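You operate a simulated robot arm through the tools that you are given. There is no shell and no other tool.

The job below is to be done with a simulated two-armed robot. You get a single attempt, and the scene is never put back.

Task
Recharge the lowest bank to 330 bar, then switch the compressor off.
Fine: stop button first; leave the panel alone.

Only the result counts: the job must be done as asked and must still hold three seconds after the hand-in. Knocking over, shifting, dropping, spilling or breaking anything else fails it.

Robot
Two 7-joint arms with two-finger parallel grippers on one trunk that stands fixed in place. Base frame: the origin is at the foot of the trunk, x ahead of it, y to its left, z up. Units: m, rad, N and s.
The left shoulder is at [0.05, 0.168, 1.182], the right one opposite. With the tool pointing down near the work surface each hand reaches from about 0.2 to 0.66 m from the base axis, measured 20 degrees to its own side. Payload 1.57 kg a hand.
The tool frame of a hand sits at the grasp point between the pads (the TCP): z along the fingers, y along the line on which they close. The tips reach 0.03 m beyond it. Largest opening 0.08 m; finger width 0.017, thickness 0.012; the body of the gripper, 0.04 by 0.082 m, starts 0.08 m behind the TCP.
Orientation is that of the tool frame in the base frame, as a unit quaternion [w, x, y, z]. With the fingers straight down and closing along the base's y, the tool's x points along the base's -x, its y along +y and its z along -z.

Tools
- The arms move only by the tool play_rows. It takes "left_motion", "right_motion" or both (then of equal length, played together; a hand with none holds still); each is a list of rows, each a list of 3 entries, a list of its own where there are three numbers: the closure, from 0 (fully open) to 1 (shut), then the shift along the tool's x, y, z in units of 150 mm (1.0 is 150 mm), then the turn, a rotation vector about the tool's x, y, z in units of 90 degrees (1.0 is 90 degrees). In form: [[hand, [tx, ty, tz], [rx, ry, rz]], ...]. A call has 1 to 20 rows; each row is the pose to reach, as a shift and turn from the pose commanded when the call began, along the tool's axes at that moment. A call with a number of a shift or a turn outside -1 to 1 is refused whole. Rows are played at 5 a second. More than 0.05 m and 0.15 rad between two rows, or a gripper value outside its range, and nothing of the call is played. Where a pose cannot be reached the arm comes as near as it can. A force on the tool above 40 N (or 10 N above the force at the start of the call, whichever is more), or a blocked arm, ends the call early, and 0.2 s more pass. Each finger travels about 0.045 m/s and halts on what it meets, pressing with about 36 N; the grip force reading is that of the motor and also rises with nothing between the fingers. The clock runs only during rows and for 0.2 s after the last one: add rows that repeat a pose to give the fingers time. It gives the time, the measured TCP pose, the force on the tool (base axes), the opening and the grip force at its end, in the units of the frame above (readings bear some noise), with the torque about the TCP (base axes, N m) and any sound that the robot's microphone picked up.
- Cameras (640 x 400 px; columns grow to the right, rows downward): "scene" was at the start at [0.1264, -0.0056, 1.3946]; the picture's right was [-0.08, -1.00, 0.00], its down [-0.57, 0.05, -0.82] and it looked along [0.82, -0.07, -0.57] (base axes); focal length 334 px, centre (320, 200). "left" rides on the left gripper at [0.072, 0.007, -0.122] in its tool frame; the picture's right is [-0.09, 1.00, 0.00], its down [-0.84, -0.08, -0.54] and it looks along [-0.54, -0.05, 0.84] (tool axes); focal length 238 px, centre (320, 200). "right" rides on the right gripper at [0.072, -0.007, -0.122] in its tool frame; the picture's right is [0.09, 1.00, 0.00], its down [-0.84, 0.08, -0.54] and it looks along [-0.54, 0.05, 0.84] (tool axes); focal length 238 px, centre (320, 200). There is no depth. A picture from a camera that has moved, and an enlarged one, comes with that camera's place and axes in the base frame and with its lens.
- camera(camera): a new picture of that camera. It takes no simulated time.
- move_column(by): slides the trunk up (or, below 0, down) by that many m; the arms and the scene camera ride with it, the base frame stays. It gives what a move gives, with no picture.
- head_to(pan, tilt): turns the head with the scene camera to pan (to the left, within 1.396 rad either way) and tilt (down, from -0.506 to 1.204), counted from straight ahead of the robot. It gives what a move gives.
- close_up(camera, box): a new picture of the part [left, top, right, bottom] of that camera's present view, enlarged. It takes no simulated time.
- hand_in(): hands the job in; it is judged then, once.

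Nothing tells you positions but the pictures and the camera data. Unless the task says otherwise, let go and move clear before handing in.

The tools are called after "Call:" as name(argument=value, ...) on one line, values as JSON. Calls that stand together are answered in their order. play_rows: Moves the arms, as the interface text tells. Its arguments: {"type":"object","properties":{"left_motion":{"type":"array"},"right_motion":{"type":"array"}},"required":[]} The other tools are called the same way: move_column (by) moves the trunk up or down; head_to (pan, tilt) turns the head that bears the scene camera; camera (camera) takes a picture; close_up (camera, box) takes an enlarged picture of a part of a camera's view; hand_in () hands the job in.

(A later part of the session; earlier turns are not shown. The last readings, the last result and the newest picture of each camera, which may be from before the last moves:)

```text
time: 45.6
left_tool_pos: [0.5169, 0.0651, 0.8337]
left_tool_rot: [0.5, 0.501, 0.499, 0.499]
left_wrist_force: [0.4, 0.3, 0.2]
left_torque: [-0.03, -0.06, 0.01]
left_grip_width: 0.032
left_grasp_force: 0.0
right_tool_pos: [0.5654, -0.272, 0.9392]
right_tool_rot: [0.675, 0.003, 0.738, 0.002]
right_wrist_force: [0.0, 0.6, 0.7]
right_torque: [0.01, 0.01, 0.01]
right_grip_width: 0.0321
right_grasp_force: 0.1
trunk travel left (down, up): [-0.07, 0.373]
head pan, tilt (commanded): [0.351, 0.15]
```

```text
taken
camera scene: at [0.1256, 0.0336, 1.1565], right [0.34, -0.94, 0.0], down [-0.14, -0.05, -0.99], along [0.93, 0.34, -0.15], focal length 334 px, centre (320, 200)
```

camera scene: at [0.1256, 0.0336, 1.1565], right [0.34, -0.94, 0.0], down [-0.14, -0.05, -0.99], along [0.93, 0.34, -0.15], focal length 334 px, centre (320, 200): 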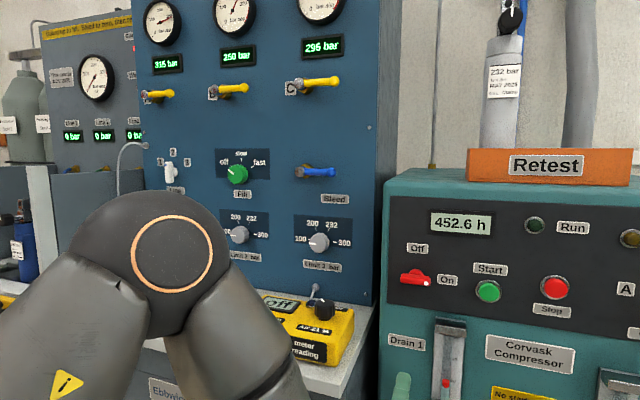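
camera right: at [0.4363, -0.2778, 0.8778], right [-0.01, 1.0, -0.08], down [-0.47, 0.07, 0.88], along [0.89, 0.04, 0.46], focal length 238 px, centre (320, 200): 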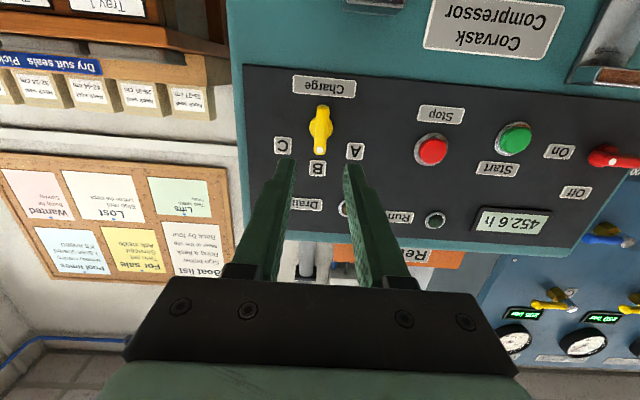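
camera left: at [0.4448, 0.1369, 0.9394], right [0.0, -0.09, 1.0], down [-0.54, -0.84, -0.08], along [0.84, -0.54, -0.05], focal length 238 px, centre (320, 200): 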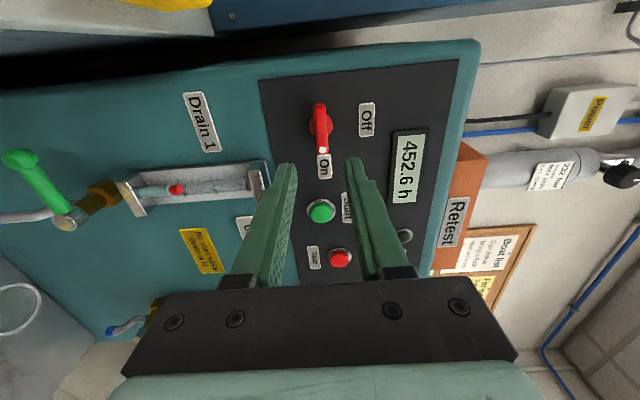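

This head pose shows the bank readings and the compressor together. I'll turn it slightly to include the Drain lamp, close the right fingers and bring them in front of the Stop button to fix its position.

Call:
play_rows(right_motion=[[1, [-0.013, 0.21, 0.05], [0, -0.014, 0]], [1, [-0.027, 0.42, 0.11], [0, -0.028, 0]], [1, [-0.04, 0.64, 0.17], [0, -0.042, 0]], [1, [-0.054, 0.863, 0.229], [0, -0.055, 0]], [1, [-0.054, 0.863, 0.229], [0, -0.055, 0]]])

Call:
head_to(pan=0.22, tilt=0.12)

Call:
camera(camera="scene")

Call:
camera(camera="right")

Call:
close_up(camera="right", box=[240, 80, 440, 205])

```text
time: 46.9
left_tool_pos: [0.5165, 0.0655, 0.834]
left_tool_rot: [0.5, 0.5, 0.5, 0.5]
left_wrist_force: [0.2, -0.7, -0.5]
left_torque: [0.01, -0.02, 0.0]
left_grip_width: 0.0319
left_grasp_force: 0.1
right_tool_pos: [0.6, -0.1423, 0.9483]
right_tool_rot: [0.707, 0.003, 0.708, 0.003]
right_wrist_force: [-0.9, -0.3, -0.1]
right_torque: [0.02, 0.01, 0.01]
right_grip_width: 0.0001
right_grasp_force: 20.7
right hand out of reach, approached as far as the arm can: row 1, 2
trunk travel left (down, up): [-0.07, 0.373]
head pan, tilt (commanded): [0.351, 0.15]
```

```text
time: 47.5
left_tool_pos: [0.5173, 0.0653, 0.834]
left_tool_rot: [0.5, 0.5, 0.5, 0.5]
left_wrist_force: [-0.6, 0.3, 0.3]
left_torque: [0.04, -0.02, -0.01]
left_grip_width: 0.032
left_grasp_force: 0.2
right_tool_pos: [0.6004, -0.1418, 0.947]
right_tool_rot: [0.706, 0.004, 0.708, 0.003]
right_wrist_force: [0.8, -0.6, 0.6]
right_torque: [-0.01, 0.03, 0.0]
right_grip_width: 0.0
right_grasp_force: 21.2
trunk travel left (down, up): [-0.07, 0.373]
head pan, tilt (commanded): [0.22, 0.12]
```

```text
taken
camera scene: at [0.1286, 0.022, 1.1593], right [0.22, -0.98, 0.0], down [-0.12, -0.03, -0.99], along [0.97, 0.22, -0.12], focal length 334 px, centre (320, 200)
```

scene: 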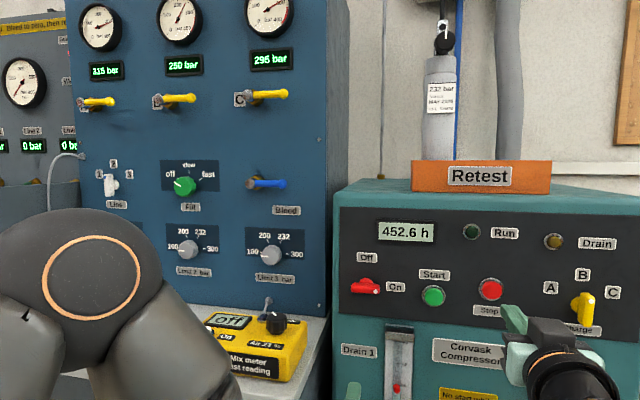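

```text
taken
camera right: at [0.4778, -0.148, 0.8745], right [0.0, 1.0, -0.08], down [-0.54, 0.07, 0.84], along [0.84, 0.04, 0.54], focal length 238 px, centre (320, 200)
```

right: 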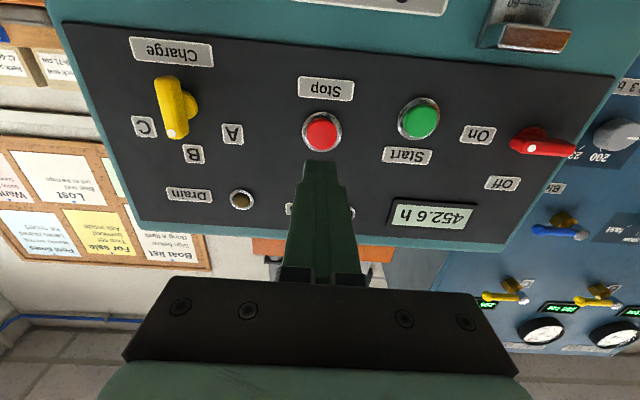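

```text
3.20 times, centred on (340, 142) of right
camera zoom: at [0.4778, -0.148, 0.8745], right [0.0, 1.0, -0.08], down [-0.54, 0.07, 0.84], along [0.84, 0.04, 0.54], focal length 763 px, centre (256, 384)
```

zoom: 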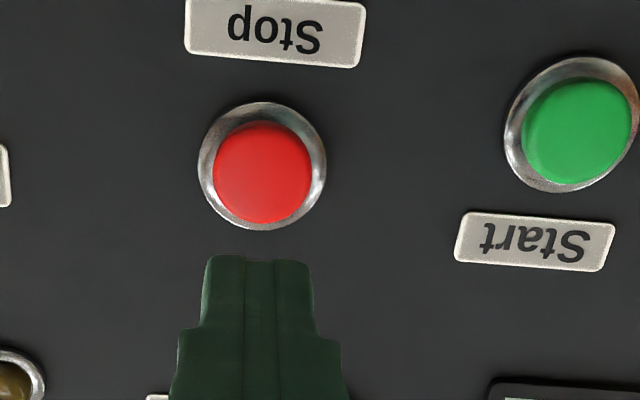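

Stop is at about y -0.139, z 0.946 and Start at about y -0.048, z 0.926, with fronts near x 0.708. I'll move in front of Start and check alignment before pressing.

Call:
play_rows(right_motion=[[1, [0.143, 0.157, 0.05], [0, 0, 0]], [1, [0.143, 0.314, 0.1], [0, 0, 0]], [1, [0.143, 0.471, 0.2], [0, 0, 0]], [1, [0.143, 0.627, 0.367], [0, 0, 0]], [1, [0.143, 0.627, 0.367], [0, 0, 0]]])

Call:
camera(camera="right")

Call:
camera(camera="scene")

Call:
close_up(camera="scene", box=[380, 220, 540, 320])

```text
time: 48.7
left_tool_pos: [0.5172, 0.0656, 0.8336]
left_tool_rot: [0.5, 0.499, 0.5, 0.5]
left_wrist_force: [-0.3, -1.2, -0.3]
left_torque: [0.01, 0.04, 0.02]
left_grip_width: 0.0317
left_grasp_force: 0.1
right_tool_pos: [0.6571, -0.0481, 0.9235]
right_tool_rot: [0.706, 0.004, 0.708, 0.002]
right_wrist_force: [0.4, -1.0, -0.1]
right_torque: [-0.01, -0.01, -0.02]
right_grip_width: 0.0
right_grasp_force: 21.3
trunk travel left (down, up): [-0.07, 0.373]
head pan, tilt (commanded): [0.22, 0.12]
```

```text
taken
camera right: at [0.535, -0.0543, 0.8521], right [0.0, 1.0, -0.08], down [-0.54, 0.07, 0.84], along [0.84, 0.04, 0.54], focal length 238 px, centre (320, 200)
```

right: 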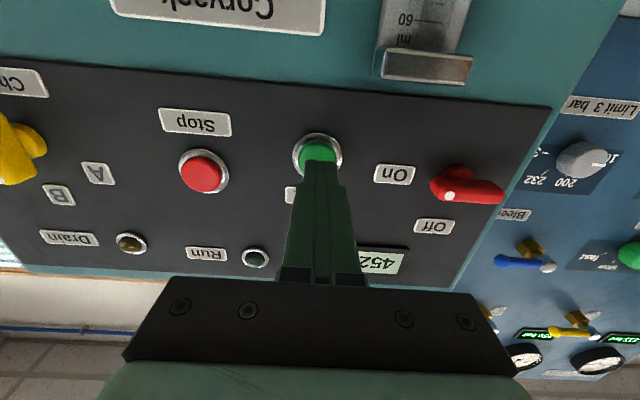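

```text
taken
camera scene: at [0.1287, 0.0221, 1.1593], right [0.22, -0.98, 0.0], down [-0.12, -0.03, -0.99], along [0.97, 0.22, -0.12], focal length 334 px, centre (320, 200)
```

scene: 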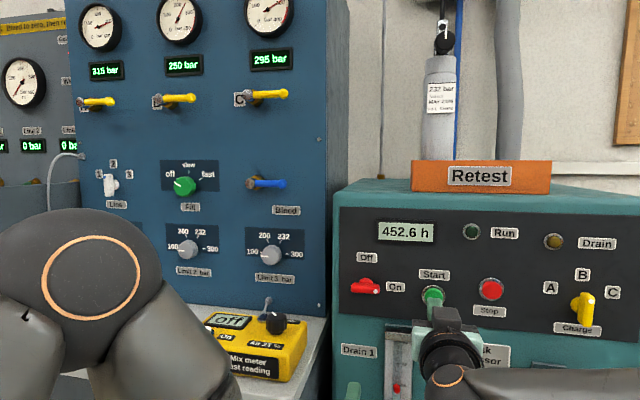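

```text
4.00 times, centred on (460, 270) of scene
camera zoom: at [0.1287, 0.0221, 1.1593], right [0.22, -0.98, 0.0], down [-0.12, -0.03, -0.99], along [0.97, 0.22, -0.12], focal length 1336 px, centre (-240, -80)
```

zoom: 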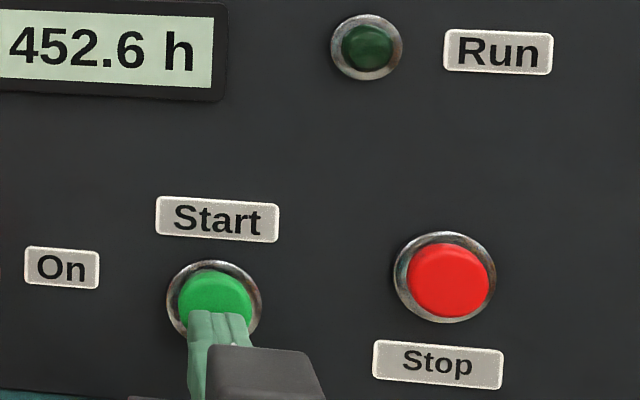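

Call:
play_rows(right_motion=[[1, [-0.005, 0, 0.1], [0, 0, 0]], [1, [-0.005, 0, 0.14], [0, 0, 0]], [1, [-0.005, 0, 0.165], [0, 0, 0]], [1, [-0.005, 0, 0.19], [0, 0, 0]], [1, [-0.005, 0, 0.19], [0, 0, 0]]])

Call:
camera(camera="scene")

Call:
close_up(camera="scene", box=[380, 220, 540, 320])

```text
time: 49.8
left_tool_pos: [0.5144, 0.064, 0.8372]
left_tool_rot: [0.501, 0.498, 0.498, 0.503]
left_wrist_force: [-0.4, 0.5, -0.3]
left_torque: [0.0, 0.02, 0.04]
left_grip_width: 0.032
left_grasp_force: 0.1
right_tool_pos: [0.6777, -0.0478, 0.9267]
right_tool_rot: [0.706, 0.002, 0.708, 0.003]
right_wrist_force: [-31.3, -9.4, -4.4]
right_torque: [0.02, -0.1, -0.58]
right_grip_width: 0.0001
right_grasp_force: 21.2
trunk travel left (down, up): [-0.07, 0.373]
head pan, tilt (commanded): [0.22, 0.12]
heard: click
stopped in row 5 (right hand): the force on the tool passed its limit at 41 N (the readings are from after the stop); the commanded pose is now the measured one
```

```text
taken
camera scene: at [0.1225, 0.0202, 1.1603], right [0.22, -0.98, 0.0], down [-0.11, -0.02, -0.99], along [0.97, 0.22, -0.11], focal length 334 px, centre (320, 200)
```

scene: 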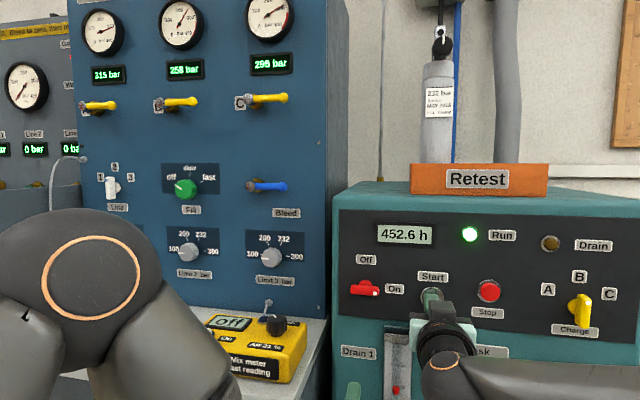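

```text
4.00 times, centred on (460, 270) of scene
camera zoom: at [0.1225, 0.0202, 1.1603], right [0.22, -0.98, 0.0], down [-0.11, -0.02, -0.99], along [0.97, 0.22, -0.11], focal length 1336 px, centre (-240, -80)
```

zoom: 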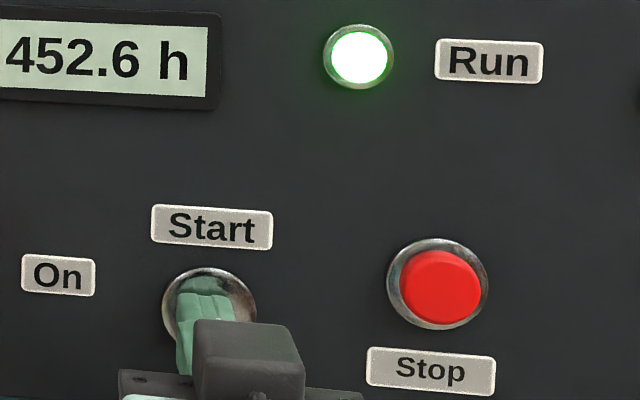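

The Run lamp is lit. I'll read bank B right away to see which way it's going and how fast.

Call:
close_up(camera="scene", box=[70, 40, 310, 110])

```text
2.67 times, centred on (190, 75) of scene
camera zoom: at [0.1225, 0.0202, 1.1603], right [0.22, -0.98, 0.0], down [-0.11, -0.02, -0.99], along [0.97, 0.22, -0.11], focal length 890 px, centre (667, 533)
```

zoom: 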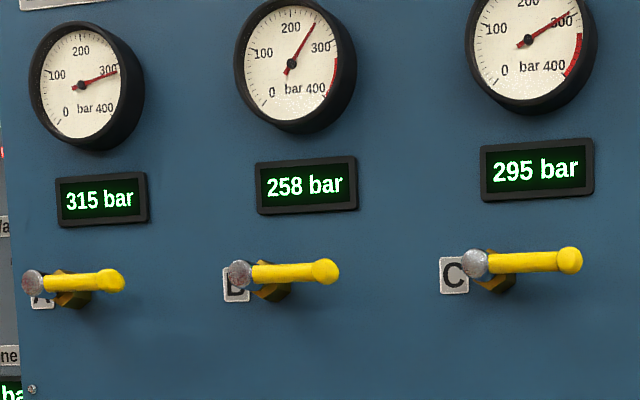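

Bank B is at 258 bar and climbing quickly, so I'll move straight to hover in front of Stop.

Call:
play_rows(right_motion=[[1, [0, 0, -0.16], [0, 0, 0]], [1, [-0.066, -0.3, -0.16], [0, 0, 0]], [1, [-0.133, -0.607, -0.13], [0, 0, 0]]])

Call:
close_up(camera="scene", box=[70, 40, 310, 110])

Call:
camera(camera="scene")

Call:
camera(camera="right")

```text
time: 50.6
left_tool_pos: [0.5177, 0.0649, 0.8332]
left_tool_rot: [0.501, 0.5, 0.5, 0.499]
left_wrist_force: [0.8, -0.3, 0.2]
left_torque: [0.0, -0.01, 0.02]
left_grip_width: 0.0318
left_grasp_force: 0.1
right_tool_pos: [0.6659, -0.139, 0.9444]
right_tool_rot: [0.705, 0.002, 0.71, 0.003]
right_wrist_force: [-0.5, 0.4, -0.9]
right_torque: [-0.01, -0.04, 0.0]
right_grip_width: 0.0
right_grasp_force: 21.4
trunk travel left (down, up): [-0.07, 0.373]
head pan, tilt (commanded): [0.22, 0.12]
```

```text
2.67 times, centred on (190, 75) of scene
camera zoom: at [0.1286, 0.0222, 1.1593], right [0.22, -0.98, 0.0], down [-0.12, -0.03, -0.99], along [0.97, 0.22, -0.12], focal length 890 px, centre (667, 533)
```

zoom: 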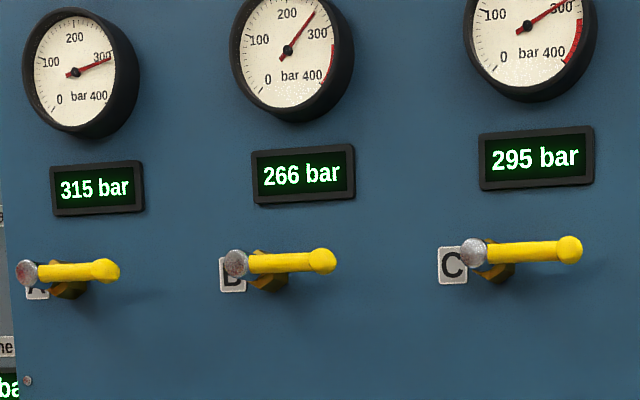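

```text
taken
camera scene: at [0.1286, 0.0222, 1.1593], right [0.22, -0.98, 0.0], down [-0.12, -0.03, -0.99], along [0.97, 0.22, -0.12], focal length 334 px, centre (320, 200)
```

scene: 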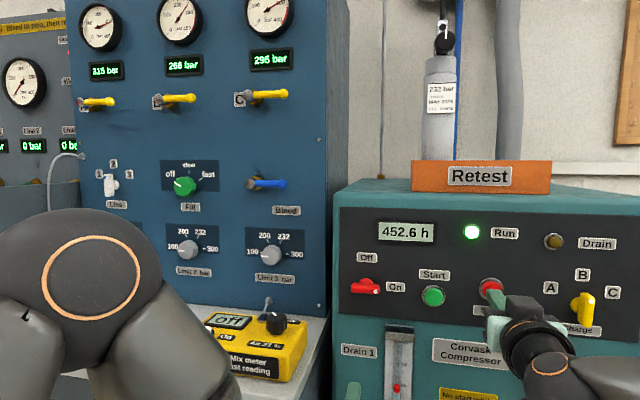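

```text
taken
camera right: at [0.5433, -0.1453, 0.8723], right [0.0, 1.0, -0.08], down [-0.54, 0.07, 0.84], along [0.84, 0.05, 0.53], focal length 238 px, centre (320, 200)
```

right: 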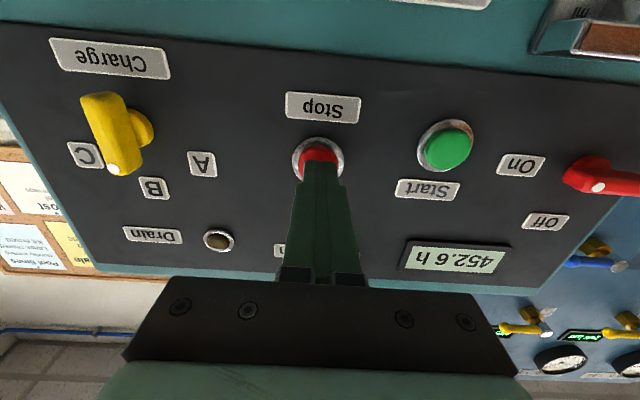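

Bank B reads 266 bar and rises about 10 bar/s, so it should reach 330 about 6.4 s from now. The fingertip is in front of Stop; I'll wait part of that time and check again.

Call:
play_rows(right_motion=[[1, [0, 0, 0], [0, 0, 0]], [1, [0, 0, 0], [0, 0, 0]], [1, [0, 0, 0], [0, 0, 0]], [1, [0, 0, 0], [0, 0, 0]], [1, [0, 0, 0], [0, 0, 0]], [1, [0, 0, 0], [0, 0, 0]], [1, [0, 0, 0], [0, 0, 0]], [1, [0, 0, 0], [0, 0, 0]], [1, [0, 0, 0], [0, 0, 0]]])

Call:
close_up(camera="scene", box=[70, 40, 310, 110])

Call:
camera(camera="scene")

Call:
camera(camera="right")

```text
time: 52.6
left_tool_pos: [0.5175, 0.0648, 0.8329]
left_tool_rot: [0.5, 0.501, 0.5, 0.5]
left_wrist_force: [-0.3, -0.8, 0.7]
left_torque: [0.01, 0.02, 0.01]
left_grip_width: 0.0318
left_grasp_force: 0.1
right_tool_pos: [0.6657, -0.1381, 0.9436]
right_tool_rot: [0.705, 0.003, 0.71, 0.001]
right_wrist_force: [-0.8, 1.2, -0.3]
right_torque: [-0.02, -0.01, 0.03]
right_grip_width: 0.0003
right_grasp_force: 20.9
trunk travel left (down, up): [-0.07, 0.373]
head pan, tilt (commanded): [0.22, 0.12]
```

```text
2.67 times, centred on (190, 75) of scene
camera zoom: at [0.1286, 0.0219, 1.1593], right [0.22, -0.98, 0.0], down [-0.12, -0.03, -0.99], along [0.97, 0.22, -0.12], focal length 890 px, centre (667, 533)
```

zoom: 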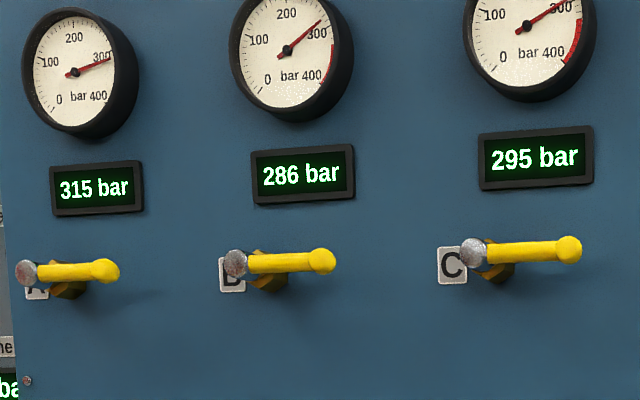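

```text
taken
camera scene: at [0.1286, 0.0219, 1.1593], right [0.22, -0.98, 0.0], down [-0.12, -0.03, -0.99], along [0.97, 0.22, -0.12], focal length 334 px, centre (320, 200)
```

scene: 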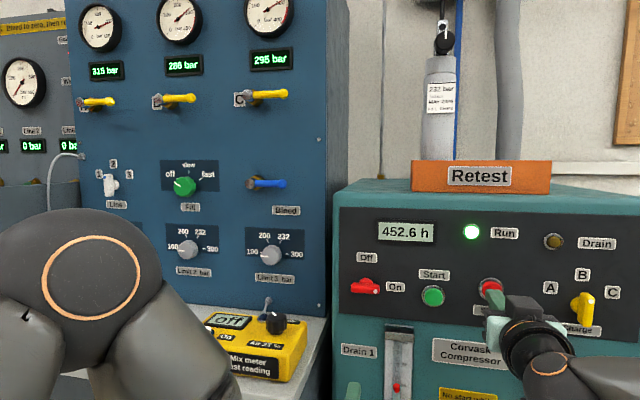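

```text
taken
camera right: at [0.5432, -0.1449, 0.8721], right [0.0, 1.0, -0.09], down [-0.54, 0.07, 0.84], along [0.84, 0.05, 0.53], focal length 238 px, centre (320, 200)
```

right: 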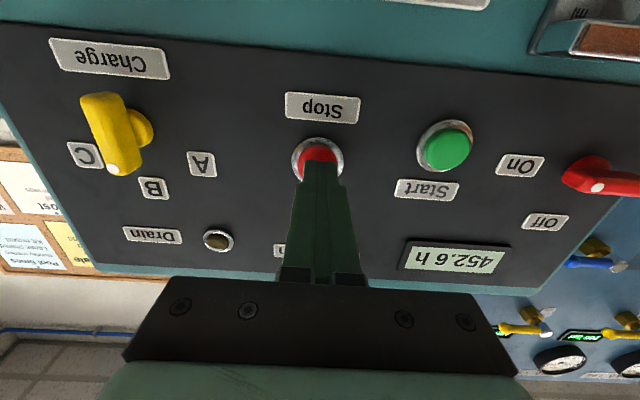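

It reads 286 bar at t=52.6, which confirms 10 bar/s, so 330 falls at t=57.0. I'll wait until about 54.4, check again, and then run the timed press.

Call:
play_rows(right_motion=[[1, [0, 0, 0], [0, 0, 0]], [1, [0, 0, 0], [0, 0, 0]], [1, [0, 0, 0], [0, 0, 0]], [1, [0, 0, 0], [0, 0, 0]], [1, [0, 0, 0], [0, 0, 0]], [1, [0, 0, 0], [0, 0, 0]], [1, [0, 0, 0], [0, 0, 0]], [1, [0, 0, 0], [0, 0, 0]]])

Call:
close_up(camera="scene", box=[70, 40, 310, 110])

Call:
camera(camera="scene")

```text
time: 54.4
left_tool_pos: [0.5171, 0.0653, 0.8328]
left_tool_rot: [0.5, 0.5, 0.499, 0.5]
left_wrist_force: [-0.3, 0.1, 0.6]
left_torque: [-0.04, -0.01, 0.01]
left_grip_width: 0.0321
left_grasp_force: 0.1
right_tool_pos: [0.6635, -0.138, 0.9436]
right_tool_rot: [0.704, 0.003, 0.71, 0.002]
right_wrist_force: [0.9, -0.7, 0.1]
right_torque: [0.01, -0.02, -0.02]
right_grip_width: 0.0001
right_grasp_force: 21.1
trunk travel left (down, up): [-0.07, 0.373]
head pan, tilt (commanded): [0.22, 0.12]
```

```text
2.67 times, centred on (190, 75) of scene
camera zoom: at [0.1286, 0.0219, 1.1593], right [0.22, -0.98, 0.0], down [-0.12, -0.03, -0.99], along [0.97, 0.22, -0.12], focal length 890 px, centre (667, 533)
```

zoom: 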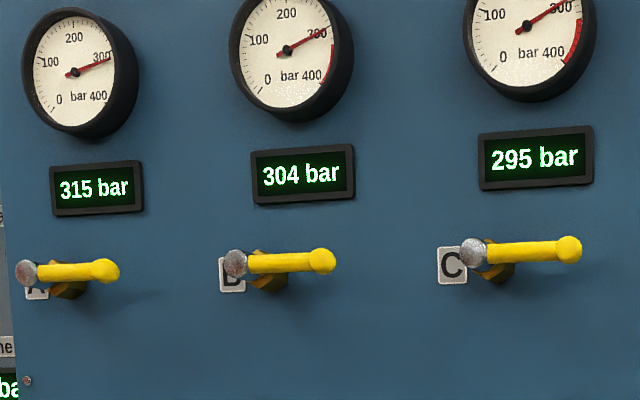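

```text
taken
camera scene: at [0.1286, 0.0219, 1.1593], right [0.22, -0.98, 0.0], down [-0.12, -0.03, -0.99], along [0.97, 0.22, -0.12], focal length 334 px, centre (320, 200)
```

scene: 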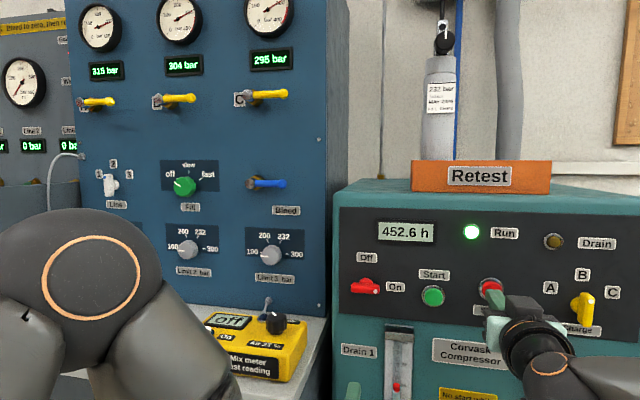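

Call:
play_rows(right_motion=[[1, [0, 0, 0], [0, 0, 0]], [1, [0, 0, 0], [0, 0, 0]], [1, [0, 0, 0], [0, 0, 0]], [1, [0, 0, 0], [0, 0, 0]], [1, [0, 0, 0], [0, 0, 0]], [1, [0, 0, 0], [0, 0, 0]], [1, [0, 0, 0], [0, 0, 0]], [1, [0, 0, 0], [0, 0, 0]], [1, [0, 0, 0], [0, 0, 0]], [1, [0, 0, 0], [0, 0, 0]], [1, [0, 0, 0], [0, 0, 0]], [1, [0, 0, 0], [0, 0, 0]], [1, [0, 0, 0.09], [0, 0, 0]], [1, [0, 0, 0.125], [0, 0, 0]]])

Call:
camera(camera="scene")

Call:
close_up(camera="scene", box=[70, 40, 310, 110])

```text
time: 57.4
left_tool_pos: [0.5152, 0.0655, 0.8352]
left_tool_rot: [0.501, 0.499, 0.499, 0.501]
left_wrist_force: [0.1, -0.5, 0.4]
left_torque: [0.03, -0.02, -0.01]
left_grip_width: 0.032
left_grasp_force: 0.1
right_tool_pos: [0.6812, -0.1388, 0.9437]
right_tool_rot: [0.704, 0.002, 0.71, 0.003]
right_wrist_force: [-37.8, -2.5, -4.7]
right_torque: [0.01, 0.04, -0.1]
right_grip_width: 0.0
right_grasp_force: 21.4
trunk travel left (down, up): [-0.07, 0.373]
head pan, tilt (commanded): [0.22, 0.12]
heard: click
```

```text
taken
camera scene: at [0.1257, 0.0216, 1.1597], right [0.22, -0.98, 0.0], down [-0.11, -0.03, -0.99], along [0.97, 0.22, -0.12], focal length 334 px, centre (320, 200)
```

scene: 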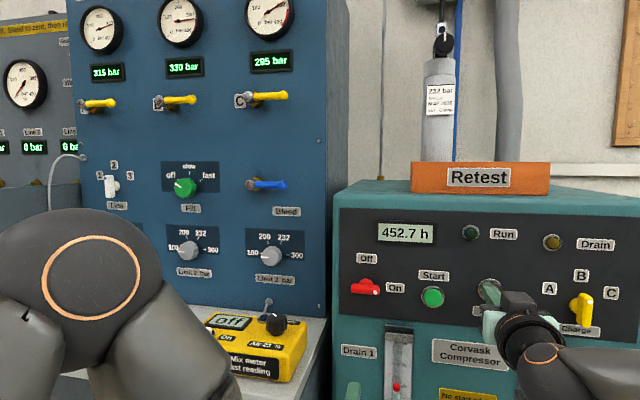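

```text
2.67 times, centred on (190, 75) of scene
camera zoom: at [0.1257, 0.0216, 1.1597], right [0.22, -0.98, 0.0], down [-0.11, -0.03, -0.99], along [0.97, 0.22, -0.12], focal length 890 px, centre (667, 533)
```

zoom: 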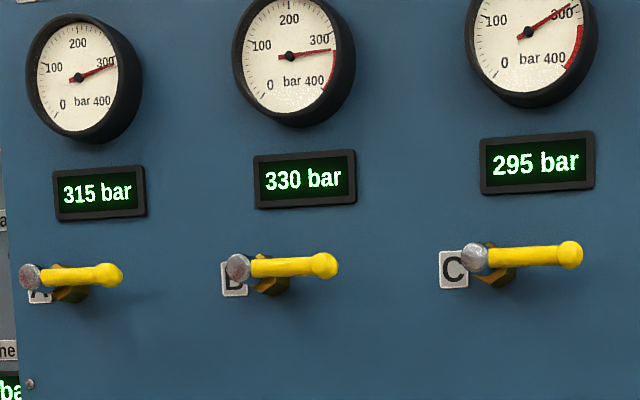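

Bank B stopped at 330 bar and the Run lamp is out. I'll back the right hand off Stop and out to the right, then bring the left hand back up to the red switch.

Call:
play_rows(right_motion=[[1, [0, 0, -0.25], [0, 0, 0]], [1, [0, 0, -0.5], [0, 0, 0]], [1, [0, -0.3, -0.5], [0, 0, 0]], [1, [0, -0.6, -0.5], [0, 0, 0]], [1, [0, -0.6, -0.5], [0, 0, 0]]])

Call:
play_rows(left_motion=[[0.6, [0, 0.2, 0], [0, 0, 0]], [0.6, [0, 0.4, 0], [0, 0, 0]], [0.6, [0, 0.667, 0], [0, 0, 0]], [0.6, [0, 0.667, 0], [0, 0, 0]]])

Call:
camera(camera="scene")

Call:
camera(camera="left")

```text
time: 58.6
left_tool_pos: [0.5174, 0.0644, 0.8334]
left_tool_rot: [0.5, 0.499, 0.5, 0.5]
left_wrist_force: [-0.1, 0.0, -0.7]
left_torque: [0.0, -0.01, -0.02]
left_grip_width: 0.032
left_grasp_force: 0.1
right_tool_pos: [0.6056, -0.2095, 0.9714]
right_tool_rot: [0.699, 0.006, 0.715, -0.001]
right_wrist_force: [-0.3, 0.5, -0.5]
right_torque: [0.02, -0.01, 0.02]
right_grip_width: 0.0
right_grasp_force: 21.5
right hand out of reach, approached as far as the arm can: row 3, 4, 5
trunk travel left (down, up): [-0.07, 0.373]
head pan, tilt (commanded): [0.22, 0.12]
```

```text
time: 59.6
left_tool_pos: [0.5164, 0.0644, 0.9324]
left_tool_rot: [0.5, 0.5, 0.499, 0.501]
left_wrist_force: [-0.8, 0.3, -0.2]
left_torque: [0.03, 0.01, 0.0]
left_grip_width: 0.0318
left_grasp_force: 0.0
right_tool_pos: [0.6057, -0.2108, 0.9711]
right_tool_rot: [0.699, 0.006, 0.715, -0.001]
right_wrist_force: [-0.4, -0.6, 0.0]
right_torque: [-0.01, -0.01, 0.0]
right_grip_width: 0.0
right_grasp_force: 21.4
trunk travel left (down, up): [-0.07, 0.373]
head pan, tilt (commanded): [0.22, 0.12]
```

```text
taken
camera scene: at [0.1285, 0.022, 1.1593], right [0.22, -0.98, 0.0], down [-0.12, -0.03, -0.99], along [0.97, 0.22, -0.12], focal length 334 px, centre (320, 200)
```

scene: 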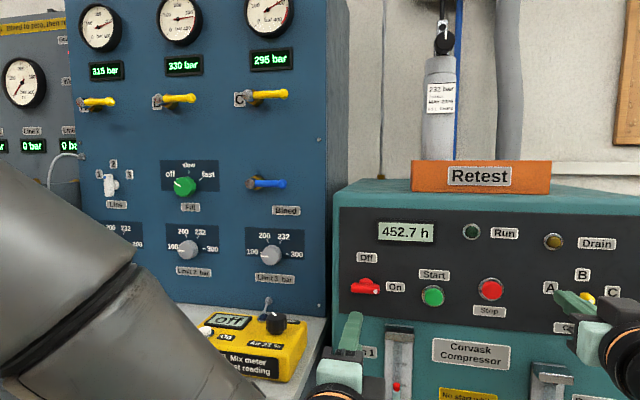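

```text
taken
camera left: at [0.3941, 0.1358, 0.9387], right [0.0, -0.09, 1.0], down [-0.54, -0.84, -0.08], along [0.84, -0.54, -0.05], focal length 238 px, centre (320, 200)
```

left: 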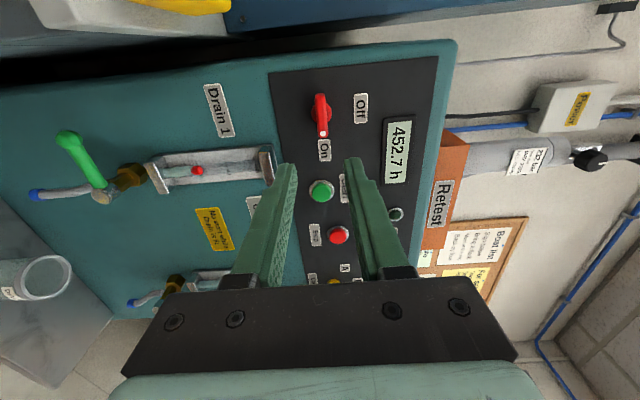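

Call:
head_to(pan=0.6, tilt=0.7)

Call:
camera(camera="scene")

```text
time: 60.6
left_tool_pos: [0.5175, 0.0637, 0.932]
left_tool_rot: [0.5, 0.5, 0.5, 0.5]
left_wrist_force: [0.7, -0.4, 0.4]
left_torque: [-0.01, -0.03, -0.01]
left_grip_width: 0.0319
left_grasp_force: 0.2
right_tool_pos: [0.6063, -0.2097, 0.9713]
right_tool_rot: [0.7, 0.006, 0.715, -0.002]
right_wrist_force: [1.0, -0.4, 0.2]
right_torque: [0.0, 0.01, 0.0]
right_grip_width: 0.0
right_grasp_force: 21.6
trunk travel left (down, up): [-0.07, 0.373]
head pan, tilt (commanded): [0.6, 0.7]
```

```text
taken
camera scene: at [0.1086, 0.0498, 1.1065], right [0.56, -0.83, 0.0], down [-0.53, -0.36, -0.77], along [0.63, 0.43, -0.64], focal length 334 px, centre (320, 200)
```

scene: 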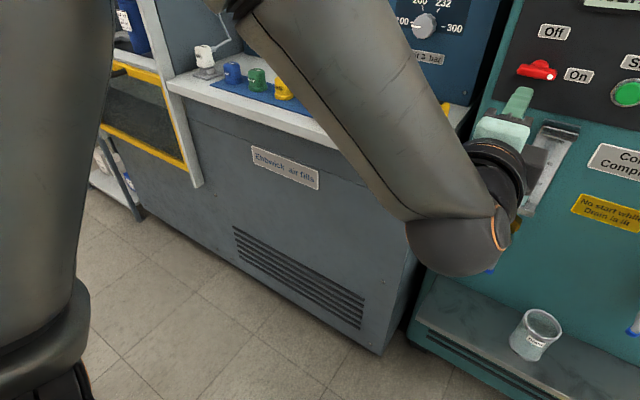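

Call:
play_rows(left_motion=[[0.5, [0.007, 0.01, 0.17], [0, 0, 0]], [0.5, [0.007, 0.01, 0.34], [0, 0, 0]], [0.5, [0.007, 0.01, 0.51], [0, 0, 0]], [0.5, [0.007, 0.01, 0.667], [0, 0, 0]], [0.5, [0.007, 0.01, 0.667], [0, 0, 0]]])

Call:
camera(camera="scene")

Call:
camera(camera="left")

Call:
close_up(camera="left", box=[240, 90, 400, 190])

```text
time: 61.8
left_tool_pos: [0.616, 0.0683, 0.9335]
left_tool_rot: [0.5, 0.5, 0.499, 0.501]
left_wrist_force: [0.1, -0.3, 0.3]
left_torque: [-0.01, 0.0, 0.02]
left_grip_width: 0.0401
left_grasp_force: 0.1
right_tool_pos: [0.6058, -0.2115, 0.9724]
right_tool_rot: [0.699, 0.006, 0.715, -0.001]
right_wrist_force: [0.3, -0.3, 0.0]
right_torque: [-0.01, -0.04, 0.02]
right_grip_width: 0.0
right_grasp_force: 21.4
trunk travel left (down, up): [-0.07, 0.373]
head pan, tilt (commanded): [0.6, 0.7]
```

```text
taken
camera scene: at [0.1087, 0.0498, 1.1065], right [0.56, -0.83, 0.0], down [-0.53, -0.36, -0.76], along [0.63, 0.43, -0.64], focal length 334 px, centre (320, 200)
```

scene: 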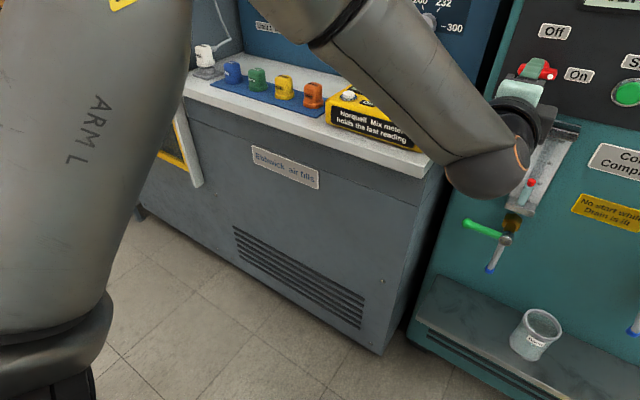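

```text
taken
camera left: at [0.4941, 0.1394, 0.9394], right [0.0, -0.09, 1.0], down [-0.54, -0.84, -0.08], along [0.84, -0.54, -0.05], focal length 238 px, centre (320, 200)
```

left: 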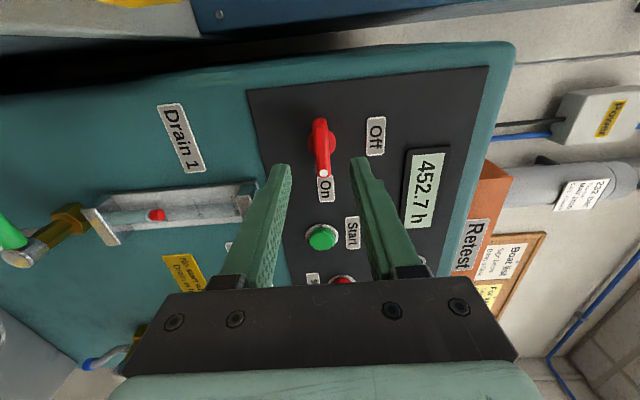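

```text
4.00 times, centred on (320, 140) of left
camera zoom: at [0.4941, 0.1394, 0.9394], right [0.0, -0.09, 1.0], down [-0.54, -0.84, -0.08], along [0.84, -0.54, -0.05], focal length 953 px, centre (320, 440)
```

zoom: 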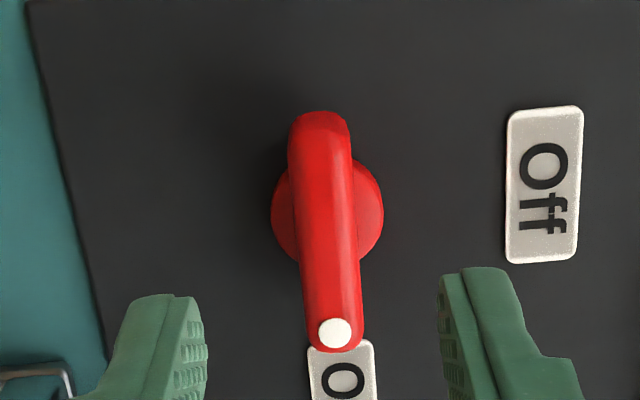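

Call:
play_rows(left_motion=[[0.5, [-0.007, 0.01, 0.12], [0, 0, 0]], [0.5, [-0.007, 0.01, 0.25], [0, 0, 0]], [0.5, [-0.007, 0.01, 0.373], [0, 0, 0]], [0.5, [-0.007, 0.01, 0.373], [0, 0, 0]]])

Call:
camera(camera="left")

Call:
camera(camera="scene")

```text
time: 62.8
left_tool_pos: [0.6735, 0.064, 0.9369]
left_tool_rot: [0.5, 0.5, 0.5, 0.5]
left_wrist_force: [0.0, 0.3, -0.1]
left_torque: [0.01, 0.0, 0.03]
left_grip_width: 0.04
left_grasp_force: 0.0
right_tool_pos: [0.6066, -0.2098, 0.9719]
right_tool_rot: [0.699, 0.005, 0.715, 0.0]
right_wrist_force: [-0.2, 0.2, 0.1]
right_torque: [-0.01, 0.05, 0.04]
right_grip_width: 0.0
right_grasp_force: 20.9
trunk travel left (down, up): [-0.07, 0.373]
head pan, tilt (commanded): [0.6, 0.7]
```

```text
taken
camera left: at [0.5511, 0.1364, 0.9424], right [0.0, -0.09, 1.0], down [-0.54, -0.84, -0.08], along [0.84, -0.54, -0.05], focal length 238 px, centre (320, 200)
```

left: 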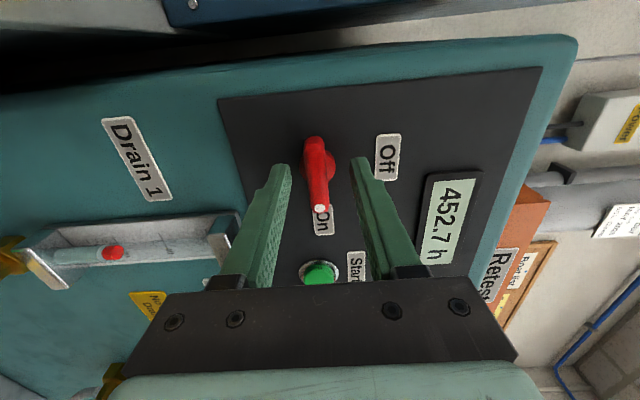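

```text
taken
camera scene: at [0.1087, 0.0498, 1.1065], right [0.56, -0.83, 0.0], down [-0.53, -0.36, -0.76], along [0.63, 0.43, -0.64], focal length 334 px, centre (320, 200)
```

scene: 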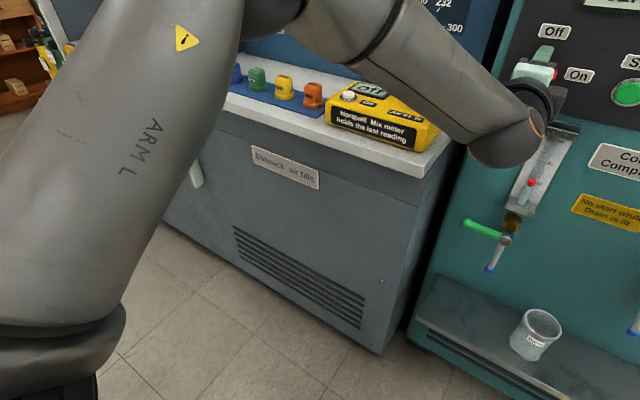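

The bar sits between the fingers again. I'll close on it and turn it back toward Off.

Call:
play_rows(left_motion=[[0.5, [0, -0.012, 0], [0, 0, 0]], [1, [0, -0.012, 0], [0, 0, 0]], [1, [0, -0.012, 0], [0, 0, 0]], [1, [0, -0.012, 0], [0, 0, 0]], [1, [0, -0.012, 0], [0, 0, 0]], [1, [0, -0.012, 0], [0, 0, 0]]])

Call:
play_rows(left_motion=[[1, [0, 0, 0], [0, 0, -0.06]], [1, [0, 0, 0], [0, 0, -0.14]], [1, [0, 0, 0], [0, 0, -0.22]], [1, [0, 0, 0], [0, 0, -0.3]], [1, [0, 0, 0], [0, 0, -0.3]]])

Call:
camera(camera="left")

```text
time: 64.2
left_tool_pos: [0.673, 0.0654, 0.9358]
left_tool_rot: [0.5, 0.499, 0.501, 0.5]
left_wrist_force: [0.3, -0.1, -0.5]
left_torque: [0.04, -0.04, -0.2]
left_grip_width: 0.0129
left_grasp_force: 29.7
right_tool_pos: [0.6074, -0.2097, 0.9708]
right_tool_rot: [0.699, 0.006, 0.715, -0.001]
right_wrist_force: [-0.9, -0.3, 0.4]
right_torque: [-0.01, 0.01, -0.03]
right_grip_width: 0.0001
right_grasp_force: 21.2
trunk travel left (down, up): [-0.07, 0.373]
head pan, tilt (commanded): [0.6, 0.7]
```

```text
time: 65.4
left_tool_pos: [0.6743, 0.0651, 0.935]
left_tool_rot: [0.604, 0.369, 0.603, 0.368]
left_wrist_force: [2.2, -4.6, 0.4]
left_torque: [-0.01, 0.17, 0.44]
left_grip_width: 0.013
left_grasp_force: 29.1
right_tool_pos: [0.6055, -0.2112, 0.9711]
right_tool_rot: [0.7, 0.006, 0.714, -0.001]
right_wrist_force: [-0.3, 0.8, 0.1]
right_torque: [-0.01, 0.03, 0.01]
right_grip_width: 0.0001
right_grasp_force: 20.9
trunk travel left (down, up): [-0.07, 0.373]
head pan, tilt (commanded): [0.6, 0.7]
```

```text
taken
camera left: at [0.5507, 0.1314, 0.9074], right [0.0, 0.37, 0.93], down [-0.54, -0.78, 0.31], along [0.84, -0.5, 0.2], focal length 238 px, centre (320, 200)
```

left: 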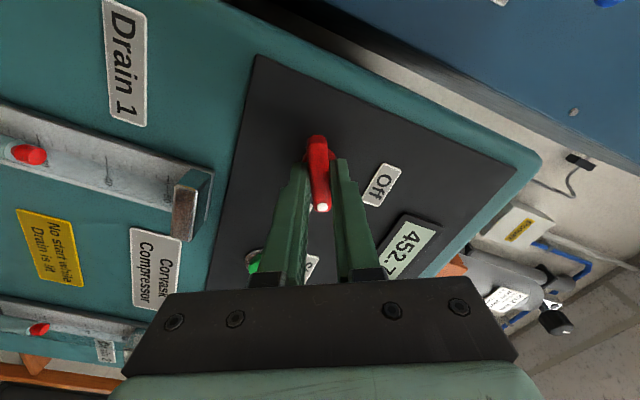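

Call:
play_rows(left_motion=[[1, [0, 0, 0], [0, 0, -0.08]], [1, [0, 0, 0], [0, 0, -0.16]], [1, [0, 0, 0], [0, 0, -0.24]], [1, [0, 0, 0], [0, 0, -0.32]], [1, [0, 0, 0], [0, 0, -0.4]], [1, [0, 0, 0], [0, 0, -0.4]]])

Call:
camera(camera="left")

```text
time: 66.8
left_tool_pos: [0.6735, 0.0642, 0.9361]
left_tool_rot: [0.688, 0.163, 0.688, 0.164]
left_wrist_force: [-5.2, -2.7, 1.8]
left_torque: [-0.03, -0.17, -0.19]
left_grip_width: 0.0127
left_grasp_force: 29.1
right_tool_pos: [0.6056, -0.2104, 0.9717]
right_tool_rot: [0.7, 0.007, 0.715, -0.002]
right_wrist_force: [0.2, 0.0, -0.3]
right_torque: [0.02, -0.01, 0.02]
right_grip_width: 0.0002
right_grasp_force: 20.9
trunk travel left (down, up): [-0.07, 0.373]
head pan, tilt (commanded): [0.6, 0.7]
```

```text
taken
camera left: at [0.5507, 0.1029, 0.8731], right [0.0, 0.85, 0.53], down [-0.54, -0.45, 0.71], along [0.84, -0.29, 0.46], focal length 238 px, centre (320, 200)
```

left: 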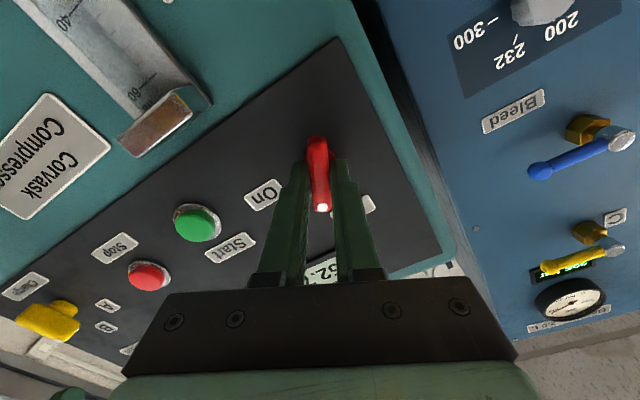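

Call:
play_rows(left_motion=[[1, [0, 0, 0], [0, 0, -0.08]], [1, [0, 0, 0], [0, 0, -0.16]], [1, [0, 0, 0], [0, 0, -0.24]], [1, [0, 0, 0], [0, 0, -0.305]], [1, [0, 0, 0], [0, 0, -0.305]]])

Call:
camera(camera="left")

Call:
camera(camera="scene")

```text
time: 68.0
left_tool_pos: [0.6725, 0.0653, 0.9357]
left_tool_rot: [0.707, -0.003, 0.707, -0.003]
left_wrist_force: [2.4, -3.1, 4.2]
left_torque: [0.32, -0.32, -0.18]
left_grip_width: 0.0129
left_grasp_force: 29.0
right_tool_pos: [0.6062, -0.2108, 0.9713]
right_tool_rot: [0.699, 0.007, 0.715, -0.002]
right_wrist_force: [0.2, 0.0, 1.1]
right_torque: [0.01, 0.05, 0.01]
right_grip_width: 0.0
right_grasp_force: 21.2
trunk travel left (down, up): [-0.07, 0.373]
head pan, tilt (commanded): [0.6, 0.7]
```

```text
taken
camera left: at [0.5507, 0.0706, 0.8622], right [0.0, 1.0, 0.08], down [-0.54, -0.07, 0.84], along [0.84, -0.04, 0.54], focal length 238 px, centre (320, 200)
```

left: 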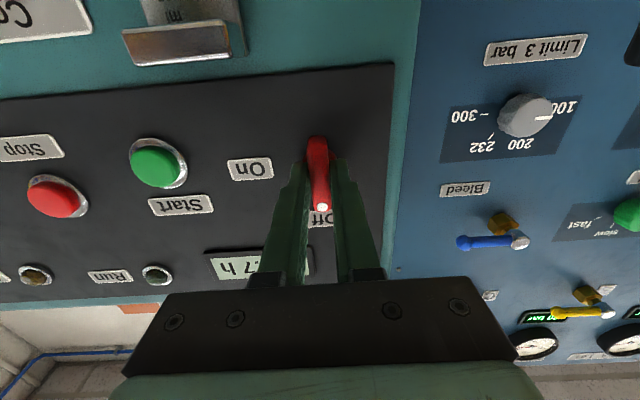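

```text
taken
camera scene: at [0.1084, 0.0494, 1.1065], right [0.56, -0.83, 0.0], down [-0.53, -0.36, -0.77], along [0.63, 0.43, -0.64], focal length 334 px, centre (320, 200)
```

scene: 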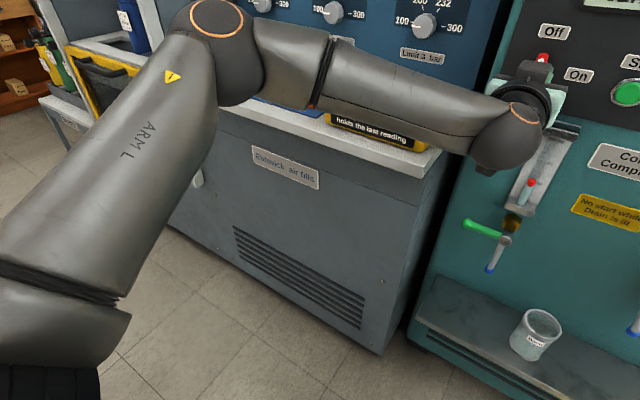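

The switch points to Off again. I'll open a little, back straight out and inspect the result.

Call:
play_rows(left_motion=[[0.6, [0, 0, 0], [0, 0, 0]], [0.6, [0, 0, 0], [0, 0, 0]], [0.6, [0, 0, 0], [0, 0, 0]], [0.6, [0, 0, -0.15], [0, 0, 0]], [0.6, [0, 0, -0.35], [0, 0, 0]], [0.6, [0, 0, -0.6], [0, 0, 0]], [0.6, [0, 0, -0.6], [0, 0, 0]]])

Call:
camera(camera="scene")

Call:
camera(camera="left")

```text
time: 69.6
left_tool_pos: [0.585, 0.0624, 0.9358]
left_tool_rot: [0.707, -0.003, 0.707, -0.002]
left_wrist_force: [-0.1, -0.1, -0.3]
left_torque: [0.02, -0.03, 0.0]
left_grip_width: 0.0322
left_grasp_force: 0.0
right_tool_pos: [0.6061, -0.2106, 0.9716]
right_tool_rot: [0.699, 0.007, 0.715, -0.002]
right_wrist_force: [-0.4, -0.1, 0.4]
right_torque: [0.03, -0.07, -0.02]
right_grip_width: 0.0
right_grasp_force: 20.8
trunk travel left (down, up): [-0.07, 0.373]
head pan, tilt (commanded): [0.6, 0.7]
```

```text
taken
camera scene: at [0.1085, 0.0498, 1.1065], right [0.56, -0.83, 0.0], down [-0.53, -0.36, -0.77], along [0.63, 0.43, -0.64], focal length 334 px, centre (320, 200)
```

scene: 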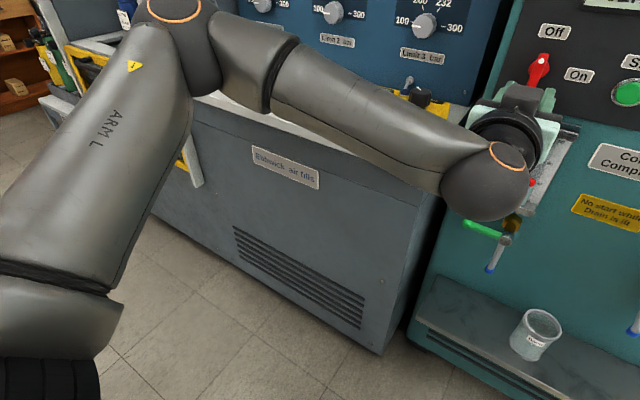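

```text
taken
camera left: at [0.4616, 0.0681, 0.8618], right [0.0, 1.0, 0.08], down [-0.54, -0.07, 0.84], along [0.84, -0.05, 0.54], focal length 238 px, centre (320, 200)
```

left: 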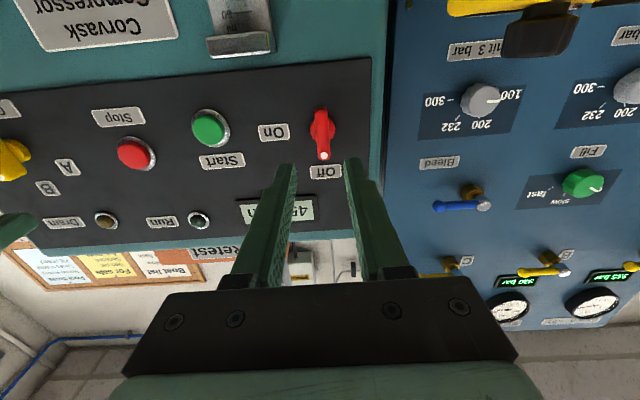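

Call:
play_rows(right_motion=[[1, [0, 0, -0.2], [0, 0, 0]], [1, [0, 0, -0.4], [0, 0, 0]], [1, [0, 0, -0.4], [0, 0, 0]]], left_motion=[[0.6, [0, 0, -0.12], [0, 0, 0]], [0.6, [0, 0, -0.25], [0, 0, 0]], [0.6, [0, 0, -0.25], [0, 0, 0]]])

Call:
camera(camera="scene")

Call:
head_to(pan=0.15, tilt=0.2)

Call:
camera(camera="scene")

Call:
close_up(camera="scene", box=[320, 180, 640, 380])

Call:
close_up(camera="scene", box=[0, 0, 320, 200])

```text
time: 70.4
left_tool_pos: [0.5467, 0.0638, 0.9346]
left_tool_rot: [0.707, -0.003, 0.707, -0.003]
left_wrist_force: [0.0, 0.7, 0.0]
left_torque: [0.02, 0.0, 0.0]
left_grip_width: 0.0319
left_grasp_force: 0.1
right_tool_pos: [0.5464, -0.2098, 0.9727]
right_tool_rot: [0.705, 0.004, 0.71, 0.001]
right_wrist_force: [-0.2, 0.3, 0.2]
right_torque: [-0.02, -0.02, 0.01]
right_grip_width: 0.0002
right_grasp_force: 21.4
trunk travel left (down, up): [-0.07, 0.373]
head pan, tilt (commanded): [0.6, 0.7]
```

```text
taken
camera scene: at [0.1085, 0.0497, 1.1065], right [0.56, -0.83, 0.0], down [-0.53, -0.36, -0.77], along [0.63, 0.43, -0.64], focal length 334 px, centre (320, 200)
```

scene: 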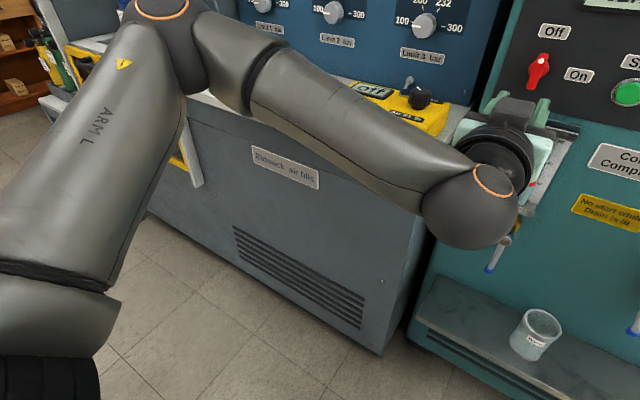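

```text
time: 71.3
left_tool_pos: [0.5454, 0.0642, 0.9347]
left_tool_rot: [0.707, -0.004, 0.707, -0.003]
left_wrist_force: [-0.2, -0.3, -0.9]
left_torque: [0.01, 0.0, 0.03]
left_grip_width: 0.0322
left_grasp_force: 0.1
right_tool_pos: [0.5472, -0.2098, 0.9735]
right_tool_rot: [0.705, 0.003, 0.709, 0.001]
right_wrist_force: [0.5, -0.7, -0.3]
right_torque: [-0.01, -0.02, 0.01]
right_grip_width: 0.0
right_grasp_force: 21.3
trunk travel left (down, up): [-0.07, 0.373]
head pan, tilt (commanded): [0.15, 0.201]
```

```text
taken
camera scene: at [0.1306, 0.0158, 1.1518], right [0.15, -0.99, 0.0], down [-0.2, -0.03, -0.98], along [0.97, 0.15, -0.2], focal length 334 px, centre (320, 200)
```

scene: 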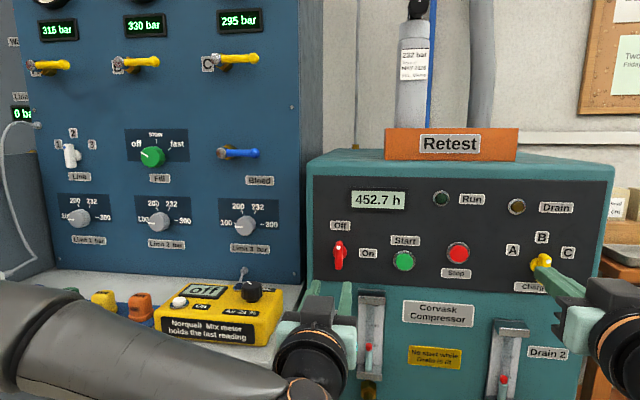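

```text
2.00 times, centred on (480, 280) of scene
camera zoom: at [0.1306, 0.0158, 1.1518], right [0.15, -0.99, 0.0], down [-0.2, -0.03, -0.98], along [0.97, 0.15, -0.2], focal length 668 px, centre (0, 40)
```

zoom: 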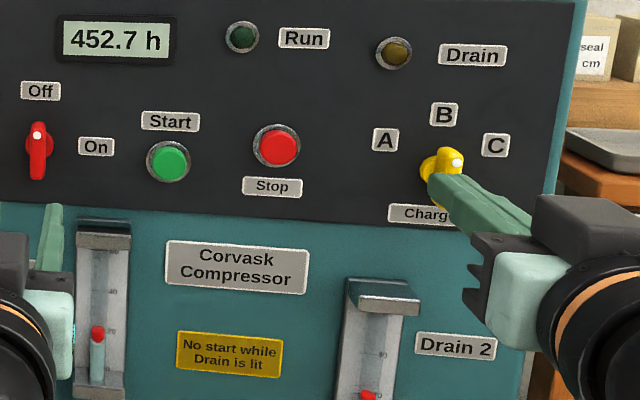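

```text
2.00 times, centred on (160, 100) of scene
camera zoom: at [0.1306, 0.0158, 1.1518], right [0.15, -0.99, 0.0], down [-0.2, -0.03, -0.98], along [0.97, 0.15, -0.2], focal length 668 px, centre (640, 400)
```

zoom: 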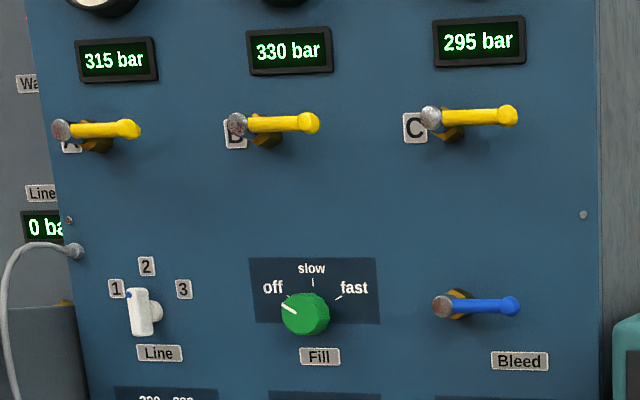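

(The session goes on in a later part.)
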